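You operate a simulated robot arm through the tools that you are given. There is no shell and no other tool. Be economical: measure what you need, move in short steps, check, and stop when the job is done.

You run a simulated robot arm. Do the job below in one go: nothing can be reset, and whatever is moved stays where it is left.

JOB
Fit the cover that matches the wall pipe, shut both clips and open the valve.
Fine: the lock bolt comes down to free the valve.

It is judged by the outcome, as a careful person would: the job done as asked, and still so three seconds after it is handed in. It fails if anything else is knocked over, pushed out of place, dropped, spilled or broken. A push-on lid holds only when it is set on centred and level and pressed home; a screw cap is set on level and turned clockwise until tight.

ROBOT AND FRAMES
A 6-joint arm with a two-finger parallel gripper on a trunk, on a base that drives. Base frame: it is fixed to the floor where the robot stands at the start and does not move with it; the origin is under the middle of the robot, x ahead of it, y to its left, z up. Readings come in cm, degrees, newtons and seconds.
With the tool pointing down near the work surface it reaches from about 32 to 70 cm from the robot's upright axis, wherever it stands. Its first joint turns from -166.0 to 166.0 degrees. Places, roughly: left pipe clip [170, 210, 100]; lock bolt [150, 190, 90]; right pipe clip [190, 210, 100]; wall pipe tap [210, 200, 80]; wall pipe valve [150, 190, 100]. Payload 4.1 kg.
The TCP is the grasp point between the finger pads, 2.3 cm short of the fingertips. In the tool frame z runs along the fingers and y along their closing line. The gripper opens to 9.4 cm. The fingers are 3.8 cm wide and 1 cm thick; the gripper's body (5.4 by 9.6 cm) begins 3.9 cm behind the TCP.
Orientation is that of the tool frame in the base frame, as [roll, pitch, yaw] about the fixed x, y, z axes, in that order (R = Rz(yaw) Ry(pitch) Rx(roll)). With the fingers straight down and closing along the base's y, the tool's x points along the base's -x, its y along +y and its z along -z.

CONTROLS
- The arm moves only by the tool servo_tool. Its argument "commands" is a list that holds one entry, the list of rows, each a list of 7 numbers: the shift along the base's x, y, z in cm, then the turn, a rotation vector about the base's x, y, z in degrees, then the opening, from 0 (shut) to 1 (fully open). In form: [[[tx, ty, tz, wx, wy, wz, jaw], ...]]. A call has 1 to 10 rows; each row shifts and turns the commanded pose from where the row before left it. Each row takes 0.2 s and may step no farther than 5 cm and 8.6 degrees from the row before; otherwise, or with a gripper value out of range, the whole call is refused. Where a pose cannot be reached the arm comes as near as it can. A force on the tool above 70 N (or 10 N above the force at the start of the call, whichever is more), or a blocked arm, ends the call early, and 0.2 s more pass. Each finger travels about 4.5 cm/s and halts on what it meets, pressing with about 35 N; the grip force reading is that of the motor and also rises with nothing between the fingers. The clock runs only during rows and for 0.2 s after the last one: add rows that do not move to give the fingers time. The reply holds the time, the measured pose of the TCP, the force on the tool along the base axes, the opening and the grip force, in the units named above and with some noise, with the torque about the TCP (base axes, N m) and any sound that the robot's microphone picked up, and new pictures: "pictures" is both (left out), scene, wrist or none.
- Cameras (640 x 400 px; columns grow to the right, rows downward): "scene" is now at [-1.61, 10.67, 155.25]; the picture's right is [-0.80, -0.60, 0.00], its down [-0.46, 0.62, -0.64] and it looks along [0.38, -0.51, -0.77] (base axes); focal length 278 px, centre (320, 200). "wrist" rides on the gripper at [8.6, 1.6, -7.4] in the tool frame; the picture's right is [-0.18, 0.98, 0.00], its down [-0.58, -0.11, -0.81] and it looks along [-0.79, -0.15, 0.59] (tool axes); focal length 243 px, centre (320, 200). There is no depth. A picture from a camera that has moved, and an enlarged one, comes with that camera's place and axes in the base frame and with its lens.
- slide_trunk(by): slides the trunk up (or, below 0, down) by that many cm; the arm and the scene camera ride with it, the base frame stays. It gives what a move gives, with no picture.
- base_move(legs): drives the robot by 1 to 6 legs, each [ahead, turn to the left] in cm and degrees, along the robot's own axes; the way and the turn of a leg run together, so that a leg with both is an arc; at most 150 cm and 180 degrees a leg. The arm and the cameras ride along, it lands a little off, and it stops where it bumps. It gives what a move gives, and a new picture of the scene camera.
- turn_head(pan, tilt): turns the head with the scene camera to pan (to the left, within 155 degrees either way) and tilt (down, from -29 to 69), counted from straight ahead of the robot. It gives what a move gives, and a new picture of the scene camera.
- zoom(camera, box): a new picture of the part [left, top, right, bottom] of that camera's present view, enlarged. No time passes.
- job_done(): hands the job in; it is judged then, once.

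Go step by step. Nothing tells you exact positions but the pictures and the camera data: compare them with the known pose of the tool, close in by small moves and look again before you grip or let go. The budget is 120 turns and 260 pictures, counting those below and the enlarged ones. Unless the task says otherwise, let go and move clear before handing in, and close with one line.

The tools are called after ">>>" as a command line: name --argument value ..., lists and objects as JSON in quotes. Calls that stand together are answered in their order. servo_tool: Moves the arm, as the interface text tells. Its arguments: {"type":"object","properties":{"commands":{"type":"array"},"pictures":{"type":"string","enum":["both","scene","wrist","none"]}},"required":["commands"]} The other tools are called the same way: slide_trunk (by) slides the trunk up or down; base_move (legs) drives the base; turn_head (pan, tilt) turns the head that bears the scene camera; zoom (camera, box) takes an enlarged picture of a part of a camera's view; job_done () hands the job in.

At the start:

```text
t: 0.0
ee_pos: [40.72, -15.2, 104.78]
ee_rot: [-180.0, 0.0, -180.0]
wrist_force: [0.1, 0.2, 0.2]
ft_torque: [-0.02, 0.01, -0.01]
finger_gap: 9.4
grip_force: 0.1
trunk travel left (down, up): [-52.5, 6.5]
robot x, y, heading: [-0.3, 0.11, 0.1]
head pan, tilt: [-53.1, 50.3]
```

scene: 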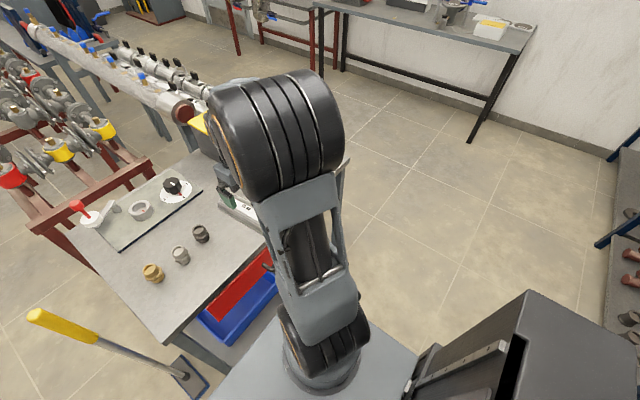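
wrist: 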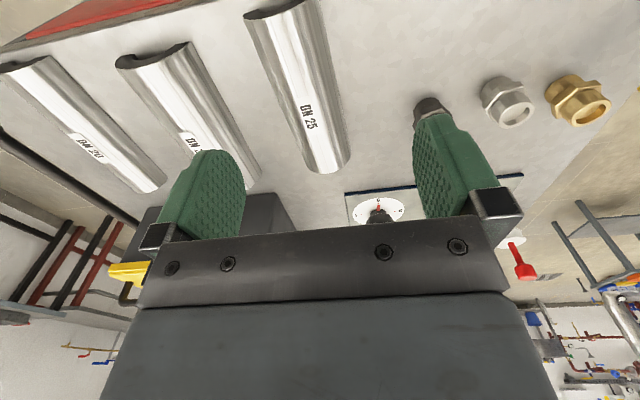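

The wrist view shows three half-shell covers with DN labels on the bench and some caps beside them. I'll read the labels first, then find the wall pipe.

>>> zoom --camera "wrist" --box '[0, 0, 360, 225]'

>>> turn_head --pan 49 --tilt 12

```text
1.78 times, centred on (180, 112) of wrist
camera zoom: at [31.92, -13.63, 112.24], right [0.18, 0.98, 0.0], down [0.58, -0.11, 0.81], along [0.79, -0.15, -0.59], focal length 431 px, centre (569, 356)
```

zoom: 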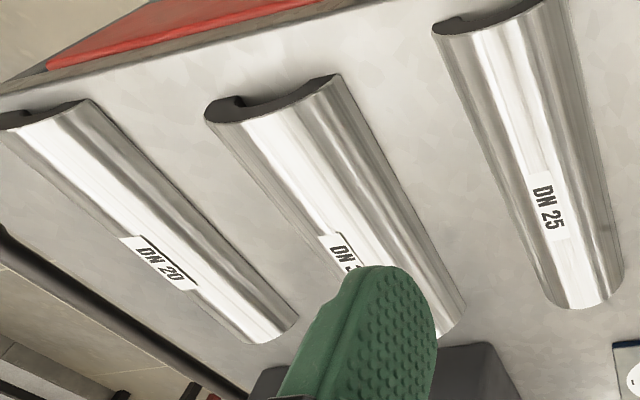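

```text
t: 1.8
ee_pos: [40.72, -15.18, 104.67]
ee_rot: [180.0, 0.0, 180.0]
wrist_force: [0.3, 0.0, 0.2]
ft_torque: [-0.02, -0.01, 0.03]
finger_gap: 9.4
grip_force: 0.1
trunk travel left (down, up): [-52.5, 6.5]
robot x, y, heading: [0.13, -0.11, 0.1]
head pan, tilt: [49.0, 12.0]
camera scene: at [-0.09, 23.85, 161.15], right [0.75, -0.66, 0.0], down [-0.14, -0.16, -0.98], along [0.64, 0.74, -0.21], focal length 278 px, centre (320, 200)
```

scene: 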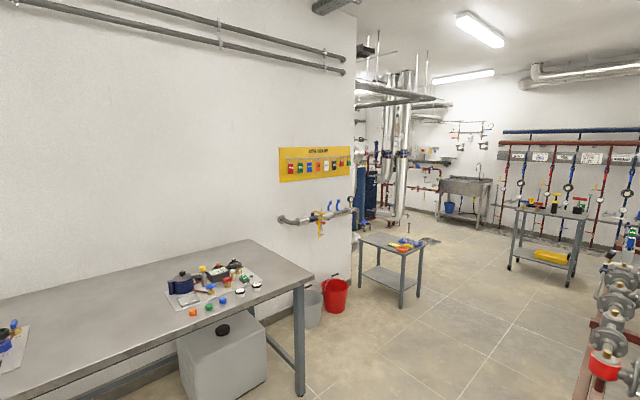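

The wall pipe with its valve shows at about (320,215). I'll enlarge it and the area around it.

>>> zoom --camera "scene" --box '[265, 180, 377, 250]'

>>> zoom --camera "scene" --box '[240, 140, 440, 340]'

>>> turn_head --pan -10 --tilt 45

```text
5.71 times, centred on (321, 215) of scene
camera zoom: at [-0.09, 23.85, 161.15], right [0.75, -0.66, 0.0], down [-0.14, -0.16, -0.98], along [0.64, 0.74, -0.21], focal length 1592 px, centre (314, 114)
```

zoom: 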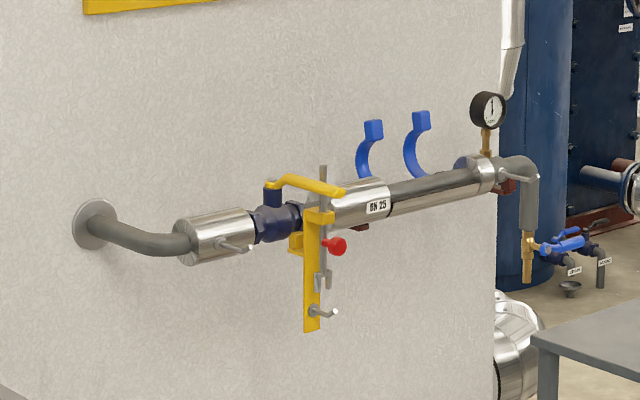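

```text
2.00 times, centred on (340, 240) of scene
camera zoom: at [-0.09, 23.85, 161.15], right [0.75, -0.66, 0.0], down [-0.14, -0.16, -0.98], along [0.64, 0.74, -0.21], focal length 557 px, centre (280, 120)
```

zoom: 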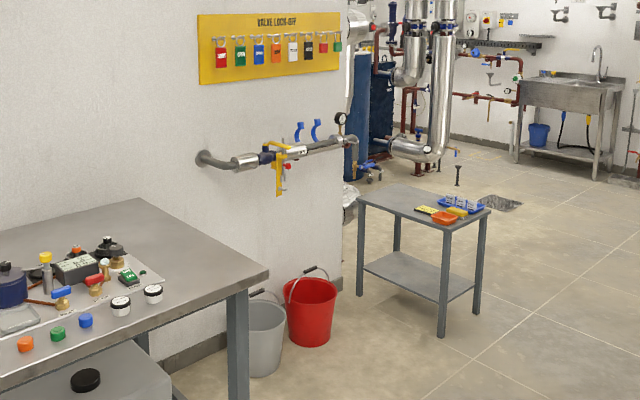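

```text
t: 3.1
ee_pos: [40.61, -15.25, 104.91]
ee_rot: [180.0, 0.1, -179.9]
wrist_force: [-0.1, 0.5, -0.1]
ft_torque: [-0.01, -0.01, 0.02]
finger_gap: 9.41
grip_force: 0.0
trunk travel left (down, up): [-52.5, 6.5]
robot x, y, heading: [0.2, -0.19, -0.2]
head pan, tilt: [-10.0, 45.0]
camera scene: at [1.8, 15.41, 155.98], right [-0.17, -0.98, 0.0], down [-0.7, 0.12, -0.71], along [0.7, -0.12, -0.71], focal length 278 px, centre (320, 200)
```

scene: 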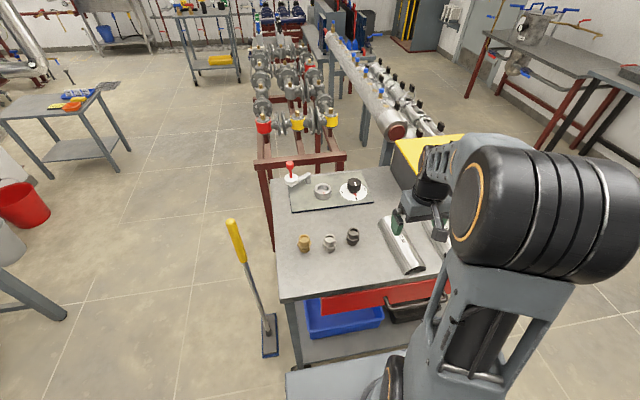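

The existing pipe cover section carries a "DN 25" label, so DN 25 looks right. I estimate the DN 25 cover lies along x, spanning about x 38–57 at y≈-17.9, so I'll move above its middle and look.

>>> servo_tool --commands '[[[3.5, -1.4, 0, 0, 0, 0, 1], [3.5, -1.3, -3, 0, 0, 0, 1], [0, 0, -3, 0, 0, 0, 1], [0, 0, 0, 0, 0, 0, 1]]]'

>>> turn_head --pan -35 --tilt 55

```text
t: 4.1
ee_pos: [47.69, -18.2, 98.83]
ee_rot: [-179.9, 0.1, 180.0]
wrist_force: [-0.5, -0.2, 0.0]
ft_torque: [0.01, -0.01, -0.02]
finger_gap: 9.4
grip_force: 0.0
trunk travel left (down, up): [-52.5, 6.5]
robot x, y, heading: [-0.2, -0.08, 0.2]
head pan, tilt: [-10.0, 45.0]
camera scene: at [1.78, 15.4, 155.98], right [-0.17, -0.98, 0.0], down [-0.7, 0.12, -0.71], along [0.7, -0.12, -0.71], focal length 278 px, centre (320, 200)
camera wrist: at [38.92, -16.5, 106.19], right [0.18, 0.98, 0.0], down [0.58, -0.11, 0.81], along [0.79, -0.15, -0.59], focal length 243 px, centre (320, 200)
```

scene: 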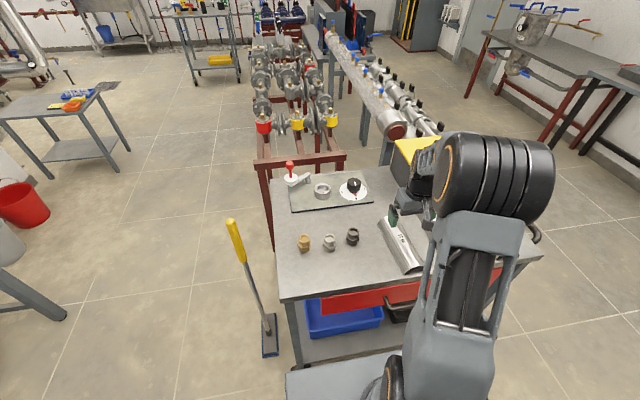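
wrist: 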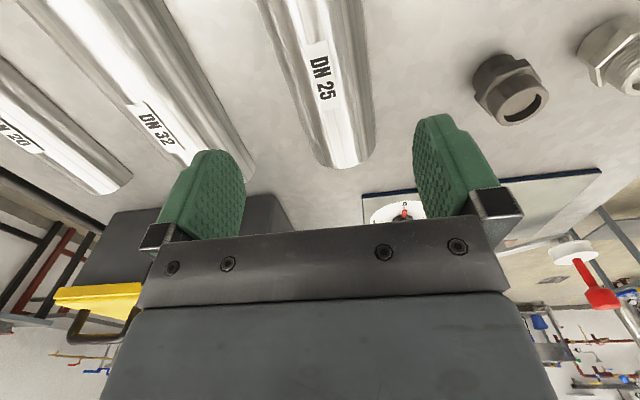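

```text
t: 5.0
ee_pos: [47.73, -18.14, 98.81]
ee_rot: [179.9, -0.1, -180.0]
wrist_force: [0.9, 0.8, 0.2]
ft_torque: [0.0, 0.0, 0.0]
finger_gap: 9.38
grip_force: 0.0
trunk travel left (down, up): [-52.5, 6.5]
robot x, y, heading: [-0.12, 0.07, -0.2]
head pan, tilt: [-35.0, 55.0]
camera scene: at [-0.3, 12.68, 154.64], right [-0.57, -0.82, 0.0], down [-0.67, 0.47, -0.57], along [0.47, -0.33, -0.82], focal length 278 px, centre (320, 200)
```

scene: 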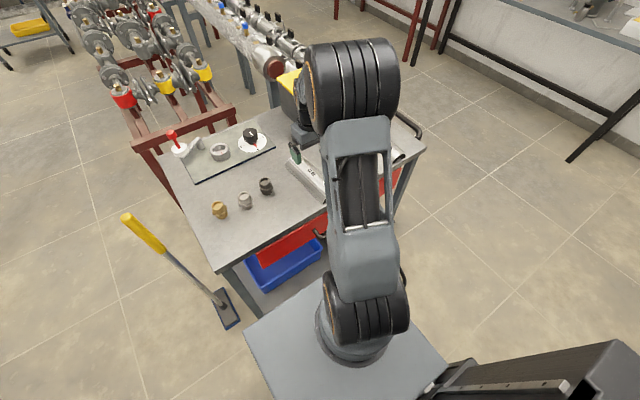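

Measuring the cover's exact direction needs a better look at its edges.

>>> zoom --camera "wrist" --box '[220, 0, 420, 180]'

>>> zoom --camera "scene" --box '[270, 120, 350, 210]'

```text
2.22 times, centred on (320, 90) of wrist
camera zoom: at [38.92, -16.5, 106.21], right [0.18, 0.98, 0.0], down [0.58, -0.11, 0.81], along [0.79, -0.15, -0.59], focal length 539 px, centre (320, 444)
```

zoom: 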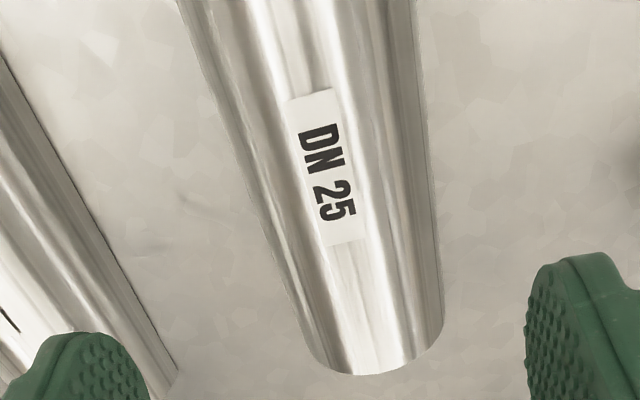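

```text
4.44 times, centred on (310, 165) of scene
camera zoom: at [-0.3, 12.68, 154.64], right [-0.57, -0.82, 0.0], down [-0.67, 0.47, -0.57], along [0.47, -0.33, -0.82], focal length 1238 px, centre (364, 356)
```

zoom: 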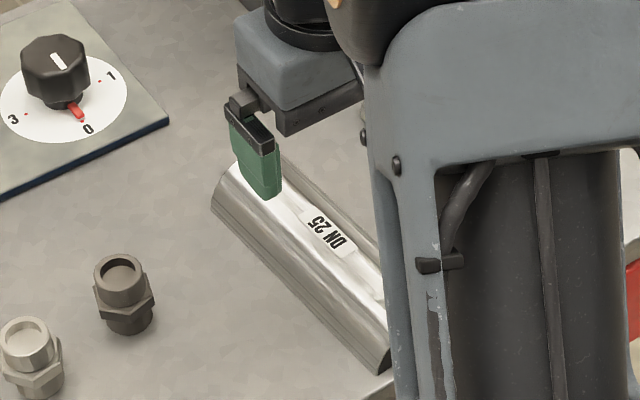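

The cover axis lies along x at y≈-18.0, with its middle near x 47.8, so the gripper is almost exactly over it. I'll descend.

>>> servo_tool --commands '[[[0, 0.1, -3.5, 0, 0, 0, 1], [0, 0, -3.5, 0, 0, 0, 1], [0, 0, -2, 0, 0, 0, 1], [0, 0, -1.2, 0, 0, 0, 1], [0, 0, -0.8, 0, 0, 0, 1], [0, 0, 0, 0, 0, 0, 1]]]'

>>> zoom --camera "scene" --box '[270, 120, 350, 210]'

```text
t: 6.4
ee_pos: [47.68, -17.92, 87.91]
ee_rot: [180.0, -0.1, -179.9]
wrist_force: [-0.1, 0.2, 0.5]
ft_torque: [-0.01, 0.03, 0.05]
finger_gap: 9.38
grip_force: 0.0
trunk travel left (down, up): [-52.5, 6.5]
robot x, y, heading: [0.06, 0.05, 0.4]
head pan, tilt: [-35.0, 55.0]
camera scene: at [-0.3, 12.67, 154.64], right [-0.57, -0.82, 0.0], down [-0.67, 0.47, -0.57], along [0.47, -0.33, -0.82], focal length 278 px, centre (320, 200)
camera wrist: at [38.9, -16.32, 95.39], right [0.18, 0.98, 0.0], down [0.58, -0.11, 0.81], along [0.79, -0.15, -0.59], focal length 243 px, centre (320, 200)
```

scene: 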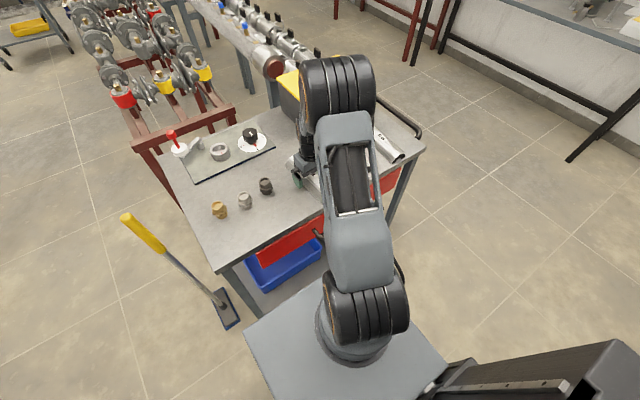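
wrist: 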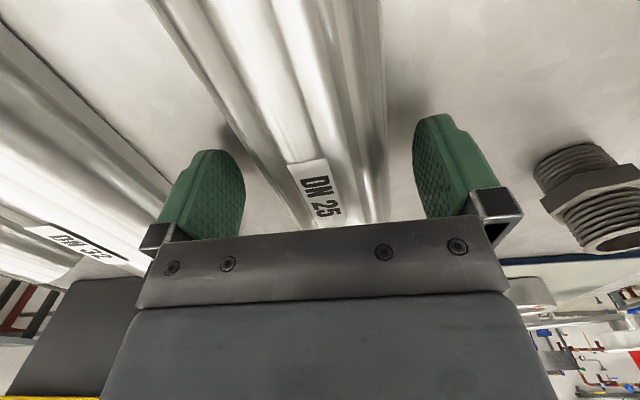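

```text
4.44 times, centred on (310, 165) of scene
camera zoom: at [-0.3, 12.67, 154.64], right [-0.57, -0.82, 0.0], down [-0.67, 0.47, -0.57], along [0.47, -0.33, -0.82], focal length 1238 px, centre (364, 356)
```

zoom: 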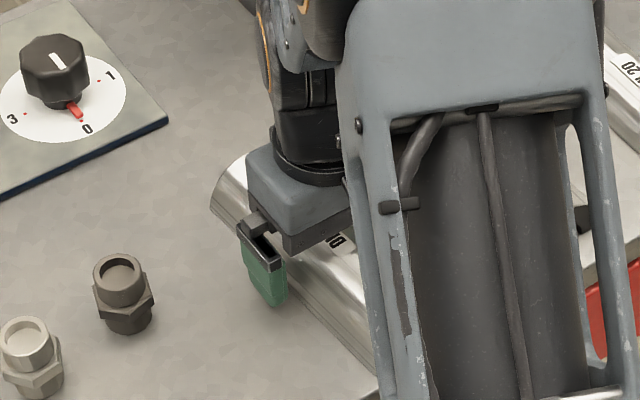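

Fingers straddle the cover with the tips just above the table. I'll close and lift slightly.

>>> servo_tool --commands '[[[0, 0, 0, 0, 0, 0, 0], [0, 0, 0, 0, 0, 0, 0], [0, 0, 0, 0, 0, 0, 0], [0, 0, 0, 0, 0, 0, 0], [0, 0, 2, 0, 0, 0, 0], [0, 0, 5, 0, 0, 0, 0], [0, 0, 5, 0, 0, 0, 0], [0, 0, 0, 0, 0, 0, 0]]]'

```text
t: 8.2
ee_pos: [47.51, -17.76, 99.89]
ee_rot: [179.9, -0.1, 179.9]
wrist_force: [-0.6, 0.4, 0.4]
ft_torque: [0.03, 0.01, 0.03]
finger_gap: 0.0
grip_force: 35.2
trunk travel left (down, up): [-52.5, 6.5]
robot x, y, heading: [-0.5, 0.34, 0.1]
head pan, tilt: [-35.0, 55.0]
camera scene: at [-0.31, 12.68, 154.63], right [-0.57, -0.82, 0.0], down [-0.67, 0.47, -0.57], along [0.47, -0.33, -0.82], focal length 278 px, centre (320, 200)
camera wrist: at [38.78, -16.16, 107.34], right [0.18, 0.98, 0.0], down [0.58, -0.11, 0.81], along [0.79, -0.15, -0.59], focal length 243 px, centre (320, 200)
```

scene: 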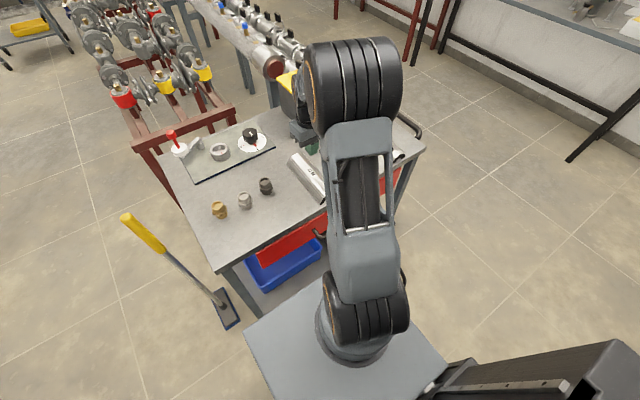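
wrist: 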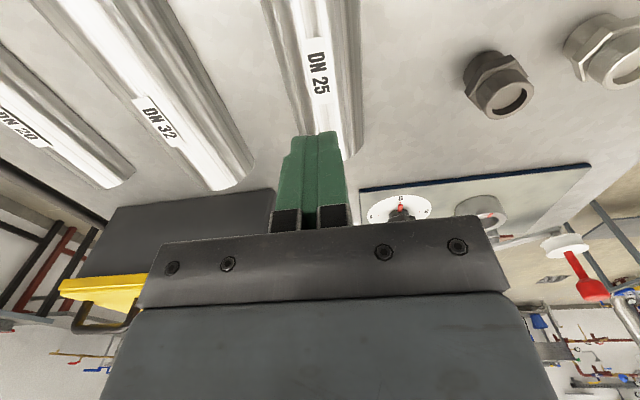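

The fingers closed to zero, so they slid off the shell and the cover stayed on the table. I'll check where it lies and its end profile before retrying lower.

>>> zoom --camera "wrist" --box '[220, 0, 420, 180]'

>>> zoom --camera "scene" --box '[270, 120, 350, 210]'

>>> servo_tool --commands '[[[4, 0, 2, 0, 0, 0, 1], [4, 0, 0, 0, 0, 0, 1], [4, 0, 0, 0, 0, 0, 1], [0, 0, 0, 0, 0, 0, 1], [0, 0, 0, 0, 0, 0, 1], [0, 0, 0, 0, 0, 0, 1]]]' --pictures "wrist"

```text
2.22 times, centred on (320, 90) of wrist
camera zoom: at [38.78, -16.16, 107.34], right [0.18, 0.98, 0.0], down [0.58, -0.11, 0.81], along [0.79, -0.15, -0.59], focal length 539 px, centre (320, 444)
```

zoom: 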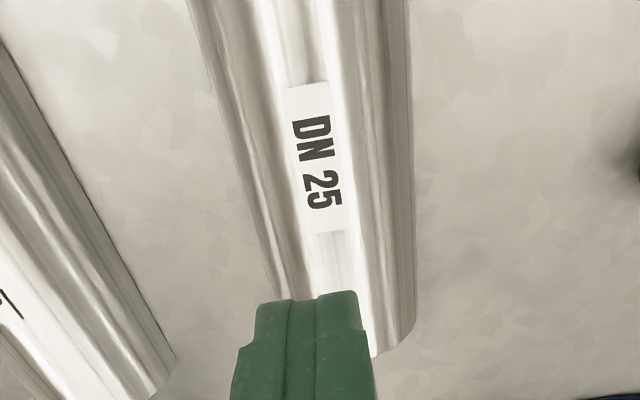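

```text
4.44 times, centred on (310, 165) of scene
camera zoom: at [-0.31, 12.68, 154.63], right [-0.57, -0.82, 0.0], down [-0.67, 0.47, -0.57], along [0.47, -0.33, -0.82], focal length 1238 px, centre (364, 356)
```

zoom: 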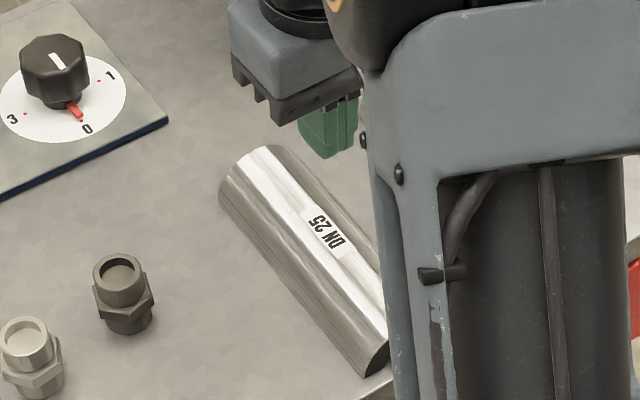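

```text
t: 9.6
ee_pos: [59.48, -17.92, 101.77]
ee_rot: [-180.0, 0.0, -179.9]
wrist_force: [0.4, -0.1, -0.4]
ft_torque: [-0.01, 0.02, 0.02]
finger_gap: 9.41
grip_force: 0.1
trunk travel left (down, up): [-52.5, 6.5]
robot x, y, heading: [-0.21, -0.24, -0.0]
head pan, tilt: [-35.0, 55.0]
camera wrist: at [50.69, -16.27, 109.19], right [0.18, 0.98, 0.0], down [0.58, -0.11, 0.81], along [0.79, -0.15, -0.59], focal length 243 px, centre (320, 200)
```

wrist: 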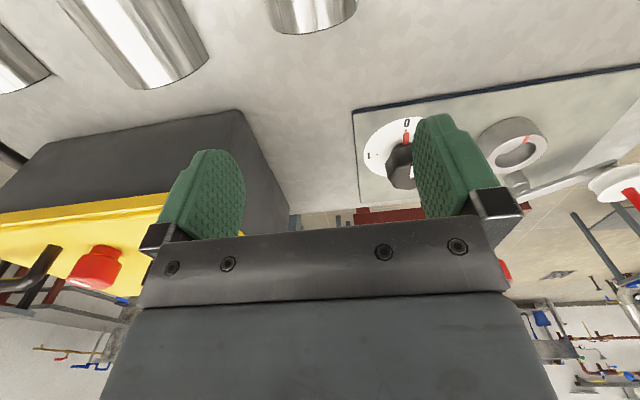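

I want to see the near end's profile, so I'll bring the gripper back toward the robot.

>>> servo_tool --commands '[[[-5, 0, 0, 0, 0, 0, 1], [-5, 0, 0, 0, 0, 0, 1], [-5, 0, 0, 0, 0, 0, 1], [-5, 0, -2, 0, 0, 0, 1], [-4, 0, -3, 0, 0, 0, 1], [0, 0, 0, 0, 0, 0, 1]]]' --pictures "wrist"

>>> zoom --camera "wrist" --box '[200, 0, 440, 180]'

```text
refused: row 4 steps farther than a row can; nothing moved
```

```text
2.22 times, centred on (320, 90) of wrist
camera zoom: at [50.69, -16.27, 109.19], right [0.18, 0.98, 0.0], down [0.58, -0.11, 0.81], along [0.79, -0.15, -0.59], focal length 539 px, centre (320, 444)
```

zoom: 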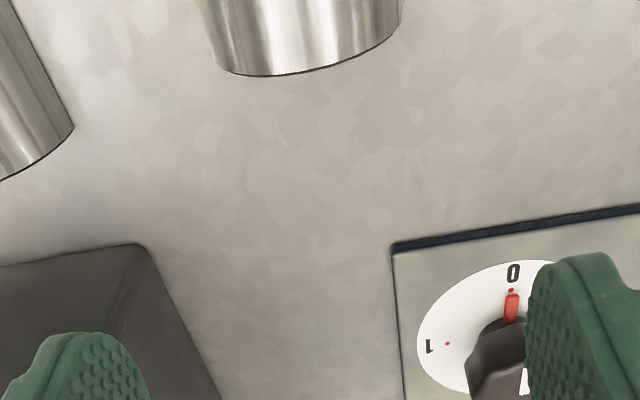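

>>> servo_tool --commands '[[[-5, 0, 0, 0, 0, 0, 1], [-5, 0, 0, 0, 0, 0, 1], [-5, 0, 0, 0, 0, 0, 1], [-4.5, 0, -2, 0, 0, 0, 1], [-4, 0, -3, 0, 0, 0, 1], [0, 0, 0, 0, 0, 0, 1]]]' --pictures "wrist"

>>> zoom --camera "wrist" --box '[200, 0, 440, 180]'

```text
t: 11.0
ee_pos: [35.94, -17.84, 96.86]
ee_rot: [179.9, 0.0, -180.0]
wrist_force: [0.9, -0.7, 0.1]
ft_torque: [0.0, -0.03, -0.01]
finger_gap: 9.4
grip_force: 0.1
trunk travel left (down, up): [-52.5, 6.5]
robot x, y, heading: [0.16, 0.22, 0.1]
head pan, tilt: [-35.0, 55.0]
camera wrist: at [27.18, -16.19, 104.35], right [0.18, 0.98, 0.0], down [0.58, -0.11, 0.81], along [0.79, -0.15, -0.59], focal length 243 px, centre (320, 200)
```

wrist: 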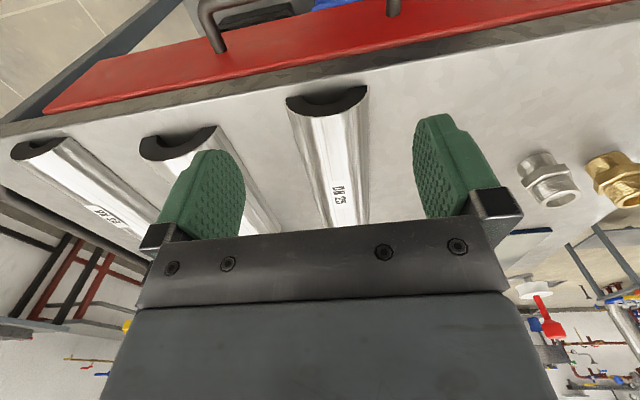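

```text
2.22 times, centred on (320, 90) of wrist
camera zoom: at [27.18, -16.19, 104.35], right [0.18, 0.98, 0.0], down [0.58, -0.11, 0.81], along [0.79, -0.15, -0.59], focal length 539 px, centre (320, 444)
```

zoom: 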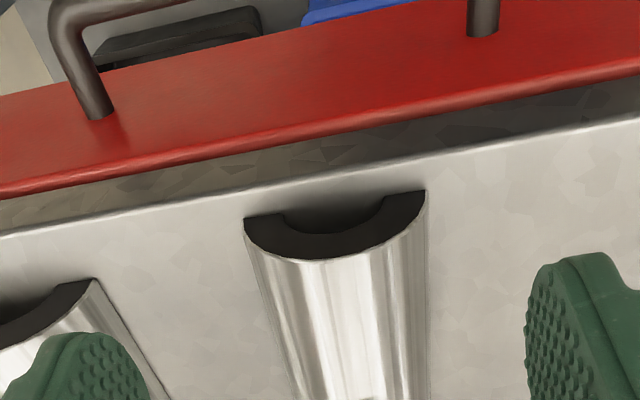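

The end is a full half-annulus, about 6.9 cm across, centred near (47.9,-18.0) and turned about -1.5°. I'll go down again with the fingertips nearly on the table, then close and read the gap before lifting.

>>> servo_tool --commands '[[[4, 0, 0, 0, 0, 0, 1], [4, 0, 0, 0, 0, 0, 1], [4, -0.1, 0, 0, 0, -1.5, 1], [0, 0, -4, 0, 0, 0, 1], [0, 0, -3.5, 0, 0, 0, 1], [0, 0, -1.2, 0, 0, 0, 1], [0, 0, -0.4, 0, 0, 0, 1], [0, 0, -0.2, 0, 0, 0, 1], [0, 0, -0.15, 0, 0, 0, 1], [0, 0, 0, 0, 0, 0, 1]]]' --pictures "wrist"

```text
t: 13.2
ee_pos: [48.17, -17.9, 87.38]
ee_rot: [-180.0, 0.1, 178.6]
wrist_force: [0.5, -0.4, -0.4]
ft_torque: [-0.02, -0.01, 0.01]
finger_gap: 9.39
grip_force: 0.0
trunk travel left (down, up): [-52.5, 6.5]
robot x, y, heading: [-0.37, 0.17, -0.1]
head pan, tilt: [-35.0, 55.0]
camera wrist: at [39.45, -16.1, 94.75], right [0.21, 0.98, 0.0], down [0.58, -0.12, 0.81], along [0.79, -0.17, -0.59], focal length 243 px, centre (320, 200)
```

wrist: 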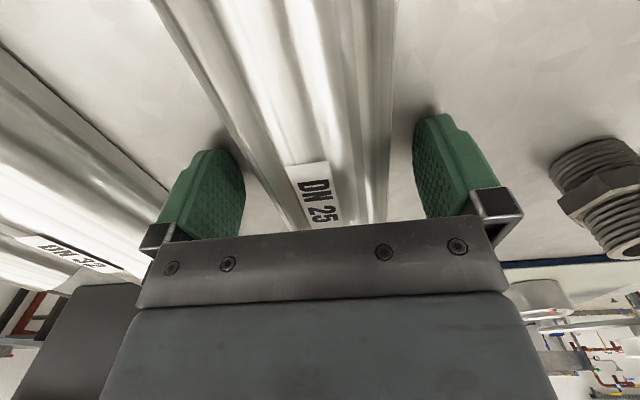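

>>> servo_tool --commands '[[[0, 0, -0.15, 0, 0, 0, 1], [0, 0, 0, 0, 0, 0, 0.7], [0, 0, 0, 0, 0, 0, 0.6], [0, 0, 0, 0, 0, 0, 0.6], [0, 0, 0, 0, 0, 0, 0.6]]]' --pictures "wrist"

```text
t: 14.4
ee_pos: [48.2, -17.77, 87.34]
ee_rot: [-179.8, 0.1, 178.5]
wrist_force: [4.9, 10.2, 19.7]
ft_torque: [1.04, 0.35, -0.31]
finger_gap: 7.12
grip_force: 35.0
trunk travel left (down, up): [-52.5, 6.5]
robot x, y, heading: [0.12, -0.03, 0.0]
head pan, tilt: [-35.0, 55.0]
camera wrist: at [39.53, -15.93, 94.69], right [0.21, 0.98, 0.0], down [0.58, -0.12, 0.81], along [0.79, -0.17, -0.59], focal length 243 px, centre (320, 200)
```

wrist: 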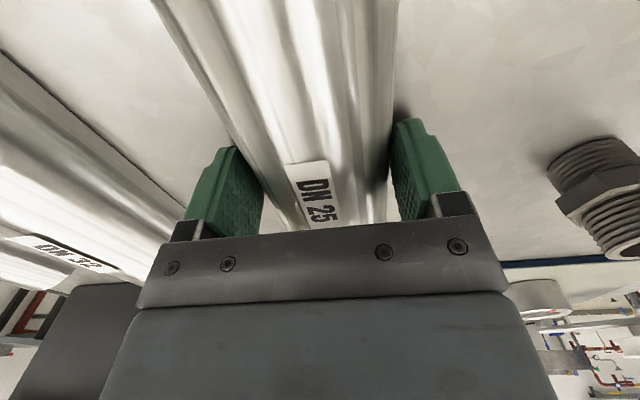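

The fingers are now on the shell at a 7.1 cm gap with 35 N. I'll lift gently and check.

>>> servo_tool --commands '[[[0, 0, 0.1, 0, 0, 0, 0.6], [0, 0, 0.5, 0, 0, 0, 0.6], [0, 0, 1, 0, 0, 0, 0.6], [0, 0, 2, 0, 0, 0, 0.6], [0, 0, 0, 0, 0, 0, 0.6]]]'

>>> zoom --camera "scene" --box '[270, 120, 350, 210]'

```text
t: 15.6
ee_pos: [48.15, -17.85, 90.91]
ee_rot: [180.0, -0.1, 178.6]
wrist_force: [0.2, -0.7, -1.6]
ft_torque: [0.0, 0.0, 0.0]
finger_gap: 7.11
grip_force: 35.3
trunk travel left (down, up): [-52.5, 6.5]
robot x, y, heading: [0.15, -0.02, -0.1]
head pan, tilt: [-35.0, 55.0]
camera scene: at [-0.3, 12.68, 154.63], right [-0.57, -0.82, 0.0], down [-0.67, 0.47, -0.57], along [0.47, -0.33, -0.82], focal length 278 px, centre (320, 200)
camera wrist: at [39.46, -15.96, 98.28], right [0.21, 0.98, 0.0], down [0.58, -0.12, 0.81], along [0.79, -0.17, -0.59], focal length 243 px, centre (320, 200)
```

scene: 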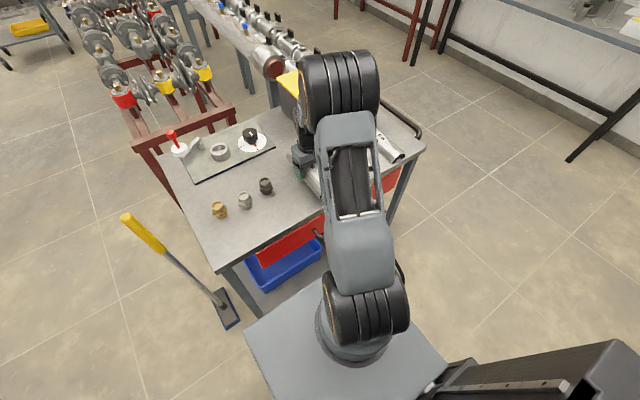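
wrist: 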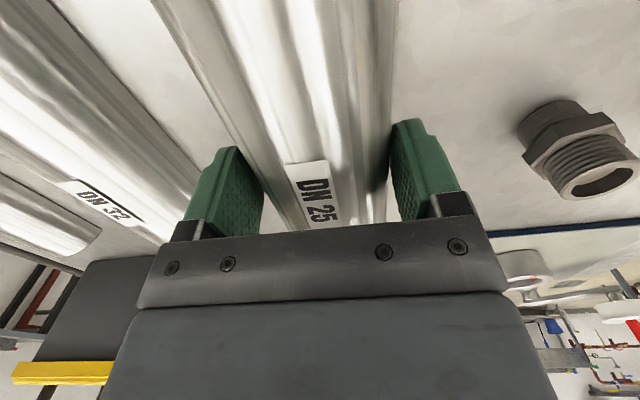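

```text
4.44 times, centred on (310, 165) of scene
camera zoom: at [-0.3, 12.68, 154.63], right [-0.57, -0.82, 0.0], down [-0.67, 0.47, -0.57], along [0.47, -0.33, -0.82], focal length 1238 px, centre (364, 356)
```

zoom: 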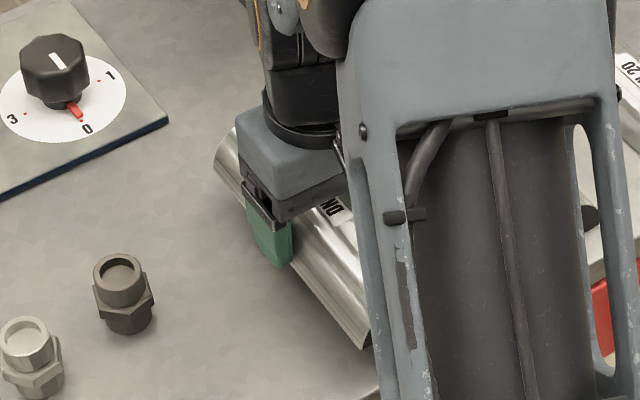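

The cover is held, with its weight showing in the force reading. I'll raise and tuck the arm, then look around before driving.

>>> servo_tool --commands '[[[0, 0, 4, 0, 0, 0, 0.6], [0, 0, 4.5, 0, 0, 0, 0.6], [-2, 0, 4.5, 0, 0, 0, 0.6], [-4, 0, 3, 0, 0, 0, 0.6], [-4, 0, 0, 0, 0, 0, 0.6], [0, 0, 0, 0, 0, 0, 0.6]]]' --pictures "wrist"

>>> turn_head --pan 150 --tilt 35

>>> turn_head --pan 75 --tilt 35

```text
t: 17.0
ee_pos: [37.95, -17.99, 107.09]
ee_rot: [-180.0, 0.0, 178.6]
wrist_force: [0.2, -0.5, -0.3]
ft_torque: [-0.01, -0.01, -0.02]
finger_gap: 7.08
grip_force: 35.0
trunk travel left (down, up): [-52.5, 6.5]
robot x, y, heading: [-0.67, 0.22, -0.0]
head pan, tilt: [-35.0, 55.0]
camera wrist: at [29.28, -16.04, 114.42], right [0.21, 0.98, 0.0], down [0.58, -0.12, 0.81], along [0.79, -0.17, -0.59], focal length 243 px, centre (320, 200)
```

wrist: 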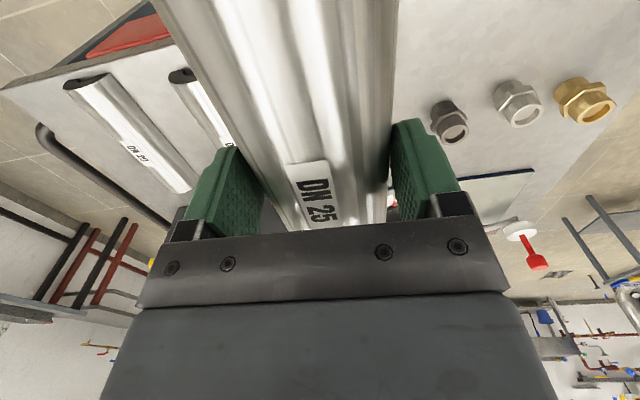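

```text
t: 19.7
ee_pos: [37.98, -17.94, 106.97]
ee_rot: [-180.0, 0.0, 178.5]
wrist_force: [-0.3, -0.3, -2.1]
ft_torque: [0.01, 0.03, 0.01]
finger_gap: 7.08
grip_force: 34.6
trunk travel left (down, up): [-52.5, 6.5]
robot x, y, heading: [0.23, -0.14, -0.1]
head pan, tilt: [150.0, 35.0]
camera scene: at [-13.83, 21.22, 157.46], right [0.5, 0.87, 0.0], down [0.5, -0.29, -0.82], along [-0.71, 0.41, -0.57], focal length 278 px, centre (320, 200)
```

scene: 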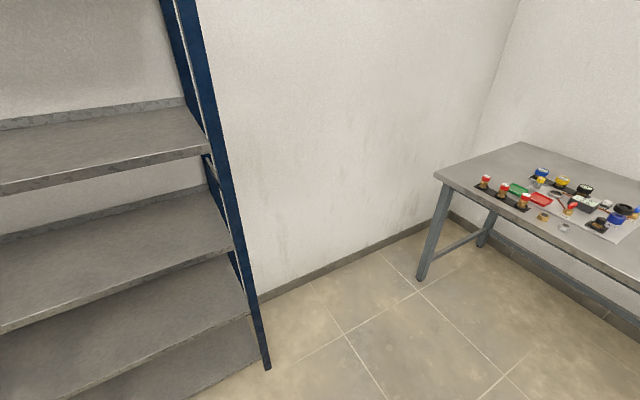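

```text
t: 21.2
ee_pos: [38.02, -17.96, 107.07]
ee_rot: [-180.0, 0.0, 178.4]
wrist_force: [-1.4, -0.3, -1.5]
ft_torque: [0.0, 0.01, -0.01]
finger_gap: 7.07
grip_force: 35.2
trunk travel left (down, up): [-52.5, 6.5]
robot x, y, heading: [0.83, 0.38, 0.1]
head pan, tilt: [75.0, 35.0]
camera scene: at [-3.93, 25.32, 157.46], right [0.97, -0.26, 0.0], down [-0.15, -0.55, -0.82], along [0.21, 0.79, -0.57], focal length 278 px, centre (320, 200)
```

scene: 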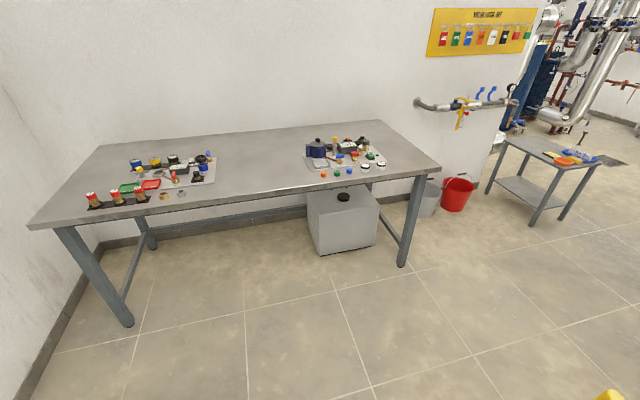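

The floor beside the cart is clear, with the bench edge at y≥140 and the broom near (57,31). I'll back off, go left, then drive along the aisle toward the wall pipe.

>>> base_move --legs '[[-20, 0], [0, 90], [80, 0], [0, -90], [130, 0]]'

>>> turn_head --pan 60 --tilt 32

```text
t: 40.5
ee_pos: [149.72, 60.74, 107.1]
ee_rot: [-179.9, -0.1, 178.3]
wrist_force: [-0.6, 0.8, -2.2]
ft_torque: [0.01, -0.02, -0.01]
finger_gap: 6.97
grip_force: 35.6
trunk travel left (down, up): [-52.5, 6.5]
robot x, y, heading: [111.78, 79.19, -0.3]
head pan, tilt: [75.0, 35.0]
camera scene: at [107.98, 104.11, 157.46], right [0.96, -0.26, 0.0], down [-0.15, -0.55, -0.82], along [0.22, 0.79, -0.57], focal length 278 px, centre (320, 200)
```

scene: 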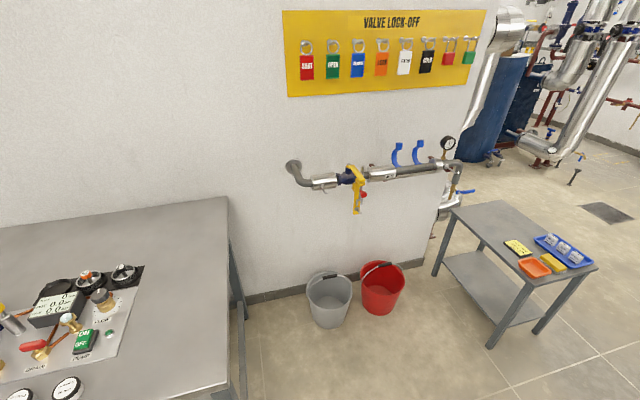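

```text
t: 41.3
ee_pos: [149.73, 60.67, 106.99]
ee_rot: [-180.0, 0.0, 178.4]
wrist_force: [0.5, -0.7, -1.9]
ft_torque: [-0.01, -0.03, -0.01]
finger_gap: 6.99
grip_force: 34.9
trunk travel left (down, up): [-52.5, 6.5]
robot x, y, heading: [111.75, 78.45, -0.0]
head pan, tilt: [60.0, 32.0]
camera scene: at [110.15, 103.35, 157.92], right [0.86, -0.5, 0.0], down [-0.27, -0.46, -0.85], along [0.43, 0.73, -0.53], focal length 278 px, centre (320, 200)
```

scene: 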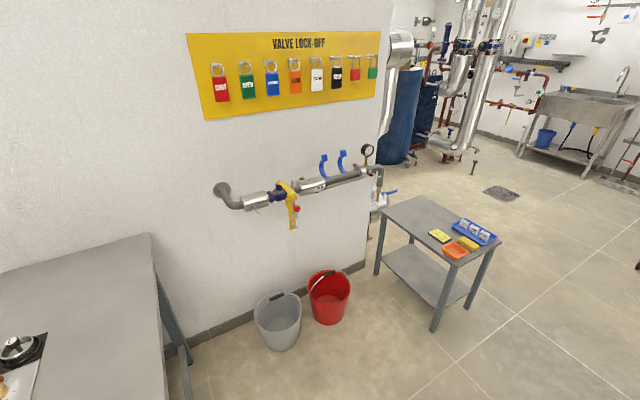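

>>> zoom --camera "scene" --box '[205, 135, 397, 255]'

>>> zoom --camera "scene" --box '[290, 140, 386, 200]'

```text
3.33 times, centred on (301, 195) of scene
camera zoom: at [110.15, 103.35, 157.92], right [0.86, -0.5, 0.0], down [-0.27, -0.46, -0.85], along [0.43, 0.73, -0.53], focal length 928 px, centre (383, 217)
```

zoom: 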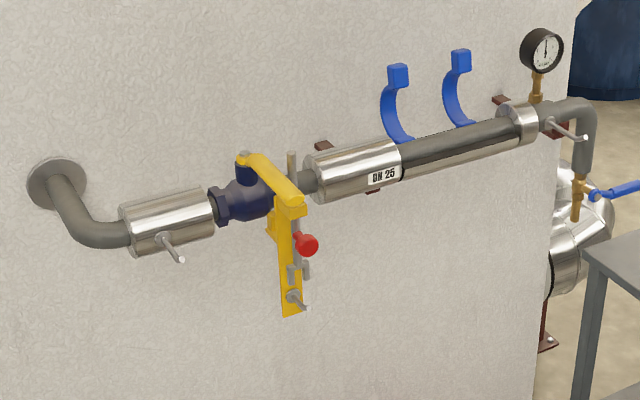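

```text
6.67 times, centred on (338, 170) of scene
camera zoom: at [110.15, 103.35, 157.92], right [0.86, -0.5, 0.0], down [-0.27, -0.46, -0.85], along [0.43, 0.73, -0.53], focal length 1857 px, centre (200, 400)
```

zoom: 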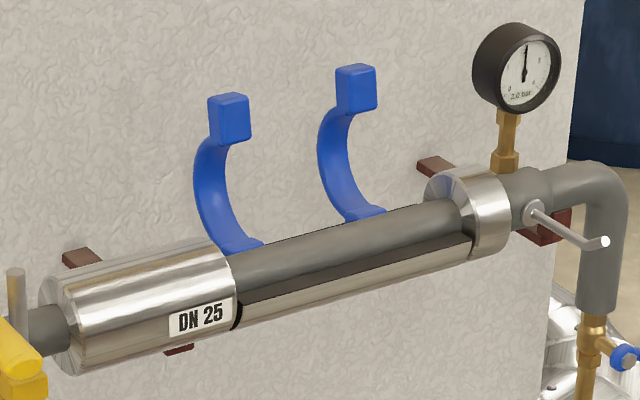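

The pipe is DN 25, and the bare gap has its lower half shell in place, so the cover goes on from above. The clips are hinged at the back. The gap is about x 170.5–190 with the axis near y 202, z 95. I'll centre the arm and drive to face it.

>>> servo_tool --commands '[[[0, 4.5, 1, 0, 0, 0, 0.6], [0, 4.5, 1, 0, 0, 0, 0.6], [0, 4.5, 1, 0, 0, 0, 0.6], [0, 4, 0, 0, 0, 0, 0.6], [0, 0, 0, 0, 0, 0, 0.6]]]' --pictures "none"

>>> base_move --legs '[[68.5, 0], [0, 90], [55, 0]]'

>>> turn_head --pan 0 --tilt 45

```text
t: 42.5
ee_pos: [149.73, 78.28, 109.86]
ee_rot: [-180.0, -0.1, 178.2]
wrist_force: [-0.2, 0.6, -0.5]
ft_torque: [-0.01, -0.02, -0.02]
finger_gap: 6.99
grip_force: 35.3
trunk travel left (down, up): [-52.5, 6.5]
robot x, y, heading: [111.71, 78.52, -0.2]
head pan, tilt: [60.0, 32.0]
```

```text
t: 52.8
ee_pos: [182.18, 171.26, 109.75]
ee_rot: [-179.9, 0.0, -92.7]
wrist_force: [1.1, 0.9, -1.2]
ft_torque: [-0.02, 0.01, -0.02]
finger_gap: 6.91
grip_force: 34.8
trunk travel left (down, up): [-52.5, 6.5]
robot x, y, heading: [180.9, 133.29, 88.9]
head pan, tilt: [60.0, 32.0]
camera scene: at [156.32, 132.49, 157.92], right [0.52, 0.86, 0.0], down [0.45, -0.27, -0.85], along [-0.73, 0.44, -0.53], focal length 278 px, centre (320, 200)
```

scene: 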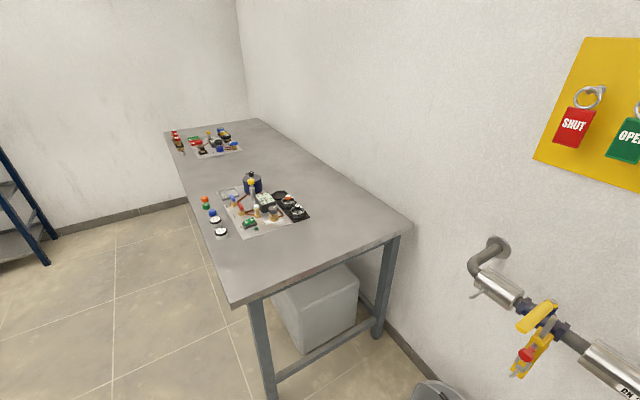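

```text
t: 54.1
ee_pos: [182.16, 171.34, 109.98]
ee_rot: [180.0, 0.0, -92.7]
wrist_force: [-0.9, -0.2, -1.6]
ft_torque: [0.0, -0.01, -0.03]
finger_gap: 6.93
grip_force: 34.9
trunk travel left (down, up): [-52.5, 6.5]
robot x, y, heading: [181.4, 133.32, 88.9]
head pan, tilt: [0.0, 45.0]
camera scene: at [164.15, 135.95, 155.98], right [1.0, -0.02, 0.0], down [-0.01, -0.71, -0.71], along [0.01, 0.71, -0.71], focal length 278 px, centre (320, 200)
```

scene: 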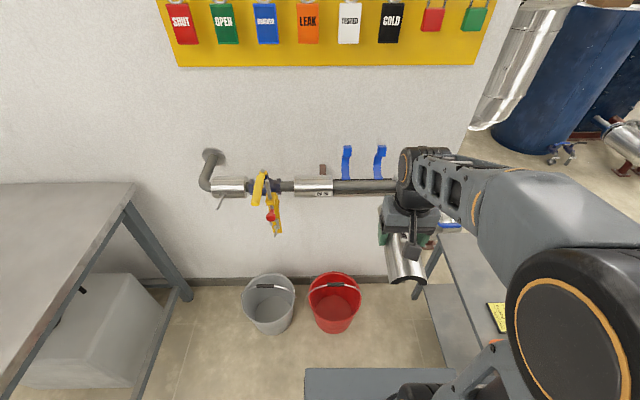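

The cover is held, but the gap has crept from 7.1 to 6.9 cm, so it is slowly slipping and I should be brisk. I'll check the grip and enlarge the pipe before turning the tool.

>>> zoom --camera "wrist" --box '[100, 0, 500, 250]'

>>> zoom --camera "scene" --box '[280, 135, 440, 295]'

```text
1.60 times, centred on (300, 125) of wrist
camera zoom: at [179.99, 162.75, 117.23], right [-0.97, 0.23, 0.0], down [0.14, 0.58, 0.81], along [0.19, 0.78, -0.59], focal length 388 px, centre (352, 320)
```

zoom: 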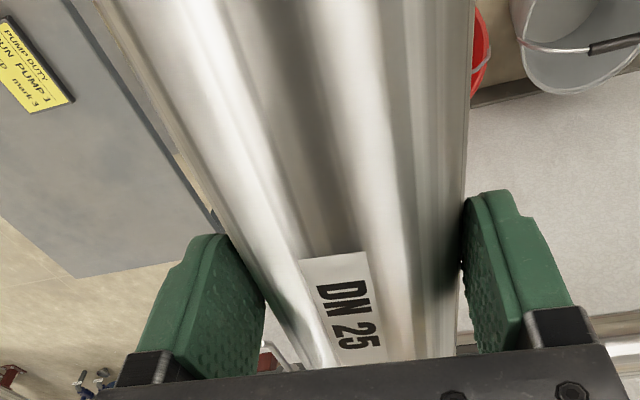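

```text
2.50 times, centred on (360, 215) of scene
camera zoom: at [164.15, 135.95, 155.98], right [1.0, -0.02, 0.0], down [-0.01, -0.71, -0.71], along [0.01, 0.71, -0.71], focal length 696 px, centre (220, 162)
```

zoom: 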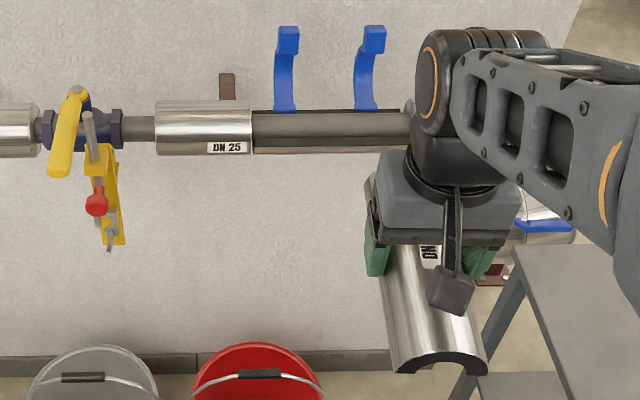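

The grip still looks sound. I'll rotate the tool -87° so the cover lies along the pipe.

>>> servo_tool --commands '[[[0, 0, 0, 0, 0, -8.5, 0.5], [0, 0, 0, 0, 0, -8.5, 0.5], [0, 0, 0, 0, 0, -8.5, 0.5], [0, 0, 0, 0, 0, -8.5, 0.5], [0, 0, 0, 0, 0, -8.5, 0.5], [0, 0, 0, 0, 0, -8.5, 0.5], [0, 0, 0, 0, 0, -8.5, 0.5], [0, 0, 0, 0, 0, -8.5, 0.5], [0, 0, 0, 0, 0, -8.5, 0.5], [0, 0, 0, 0, 0, -8.5, 0.5]]]'

```text
t: 56.3
ee_pos: [182.13, 171.23, 109.97]
ee_rot: [180.0, -0.1, -177.8]
wrist_force: [0.0, -0.5, -1.6]
ft_torque: [0.04, 0.04, 0.0]
finger_gap: 6.91
grip_force: 35.3
trunk travel left (down, up): [-52.5, 6.5]
robot x, y, heading: [181.11, 133.2, 88.8]
head pan, tilt: [0.0, 45.0]
camera scene: at [164.15, 135.95, 155.98], right [1.0, -0.02, 0.0], down [-0.01, -0.71, -0.71], along [0.01, 0.71, -0.71], focal length 278 px, centre (320, 200)
camera wrist: at [173.28, 172.63, 117.25], right [0.15, 0.99, 0.0], down [0.59, -0.09, 0.81], along [0.8, -0.12, -0.59], focal length 243 px, centre (320, 200)
```

scene: 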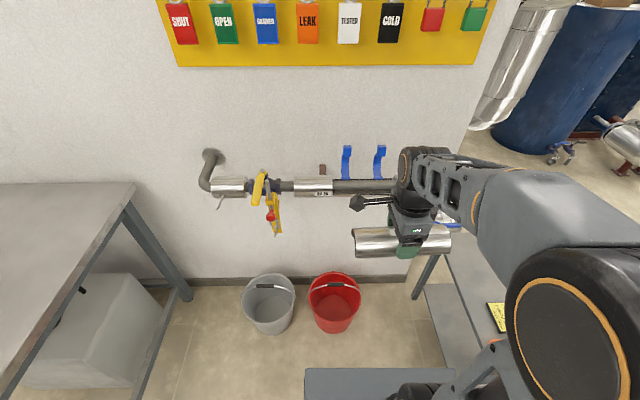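
wrist: 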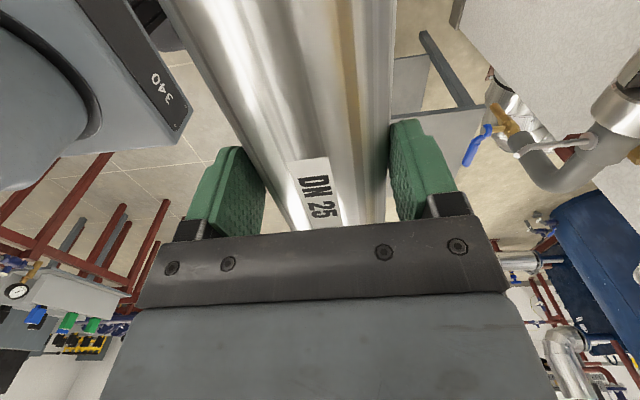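

I'll compare the cover, the wrist camera box and the clips more closely from here to judge clearance.

>>> zoom --camera "scene" --box '[285, 130, 465, 270]'

```text
2.86 times, centred on (375, 200) of scene
camera zoom: at [164.15, 135.95, 155.98], right [1.0, -0.02, 0.0], down [-0.01, -0.71, -0.71], along [0.01, 0.71, -0.71], focal length 796 px, centre (163, 200)
```

zoom: 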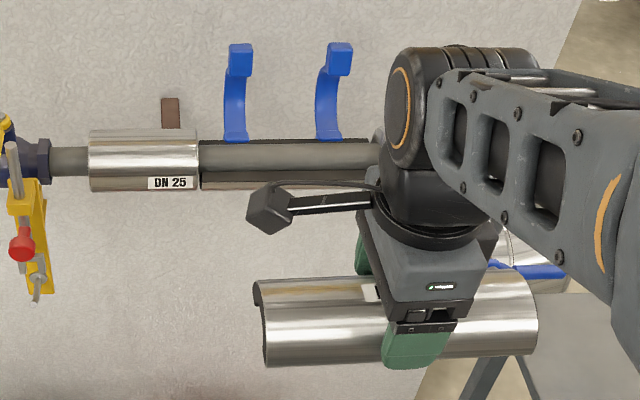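

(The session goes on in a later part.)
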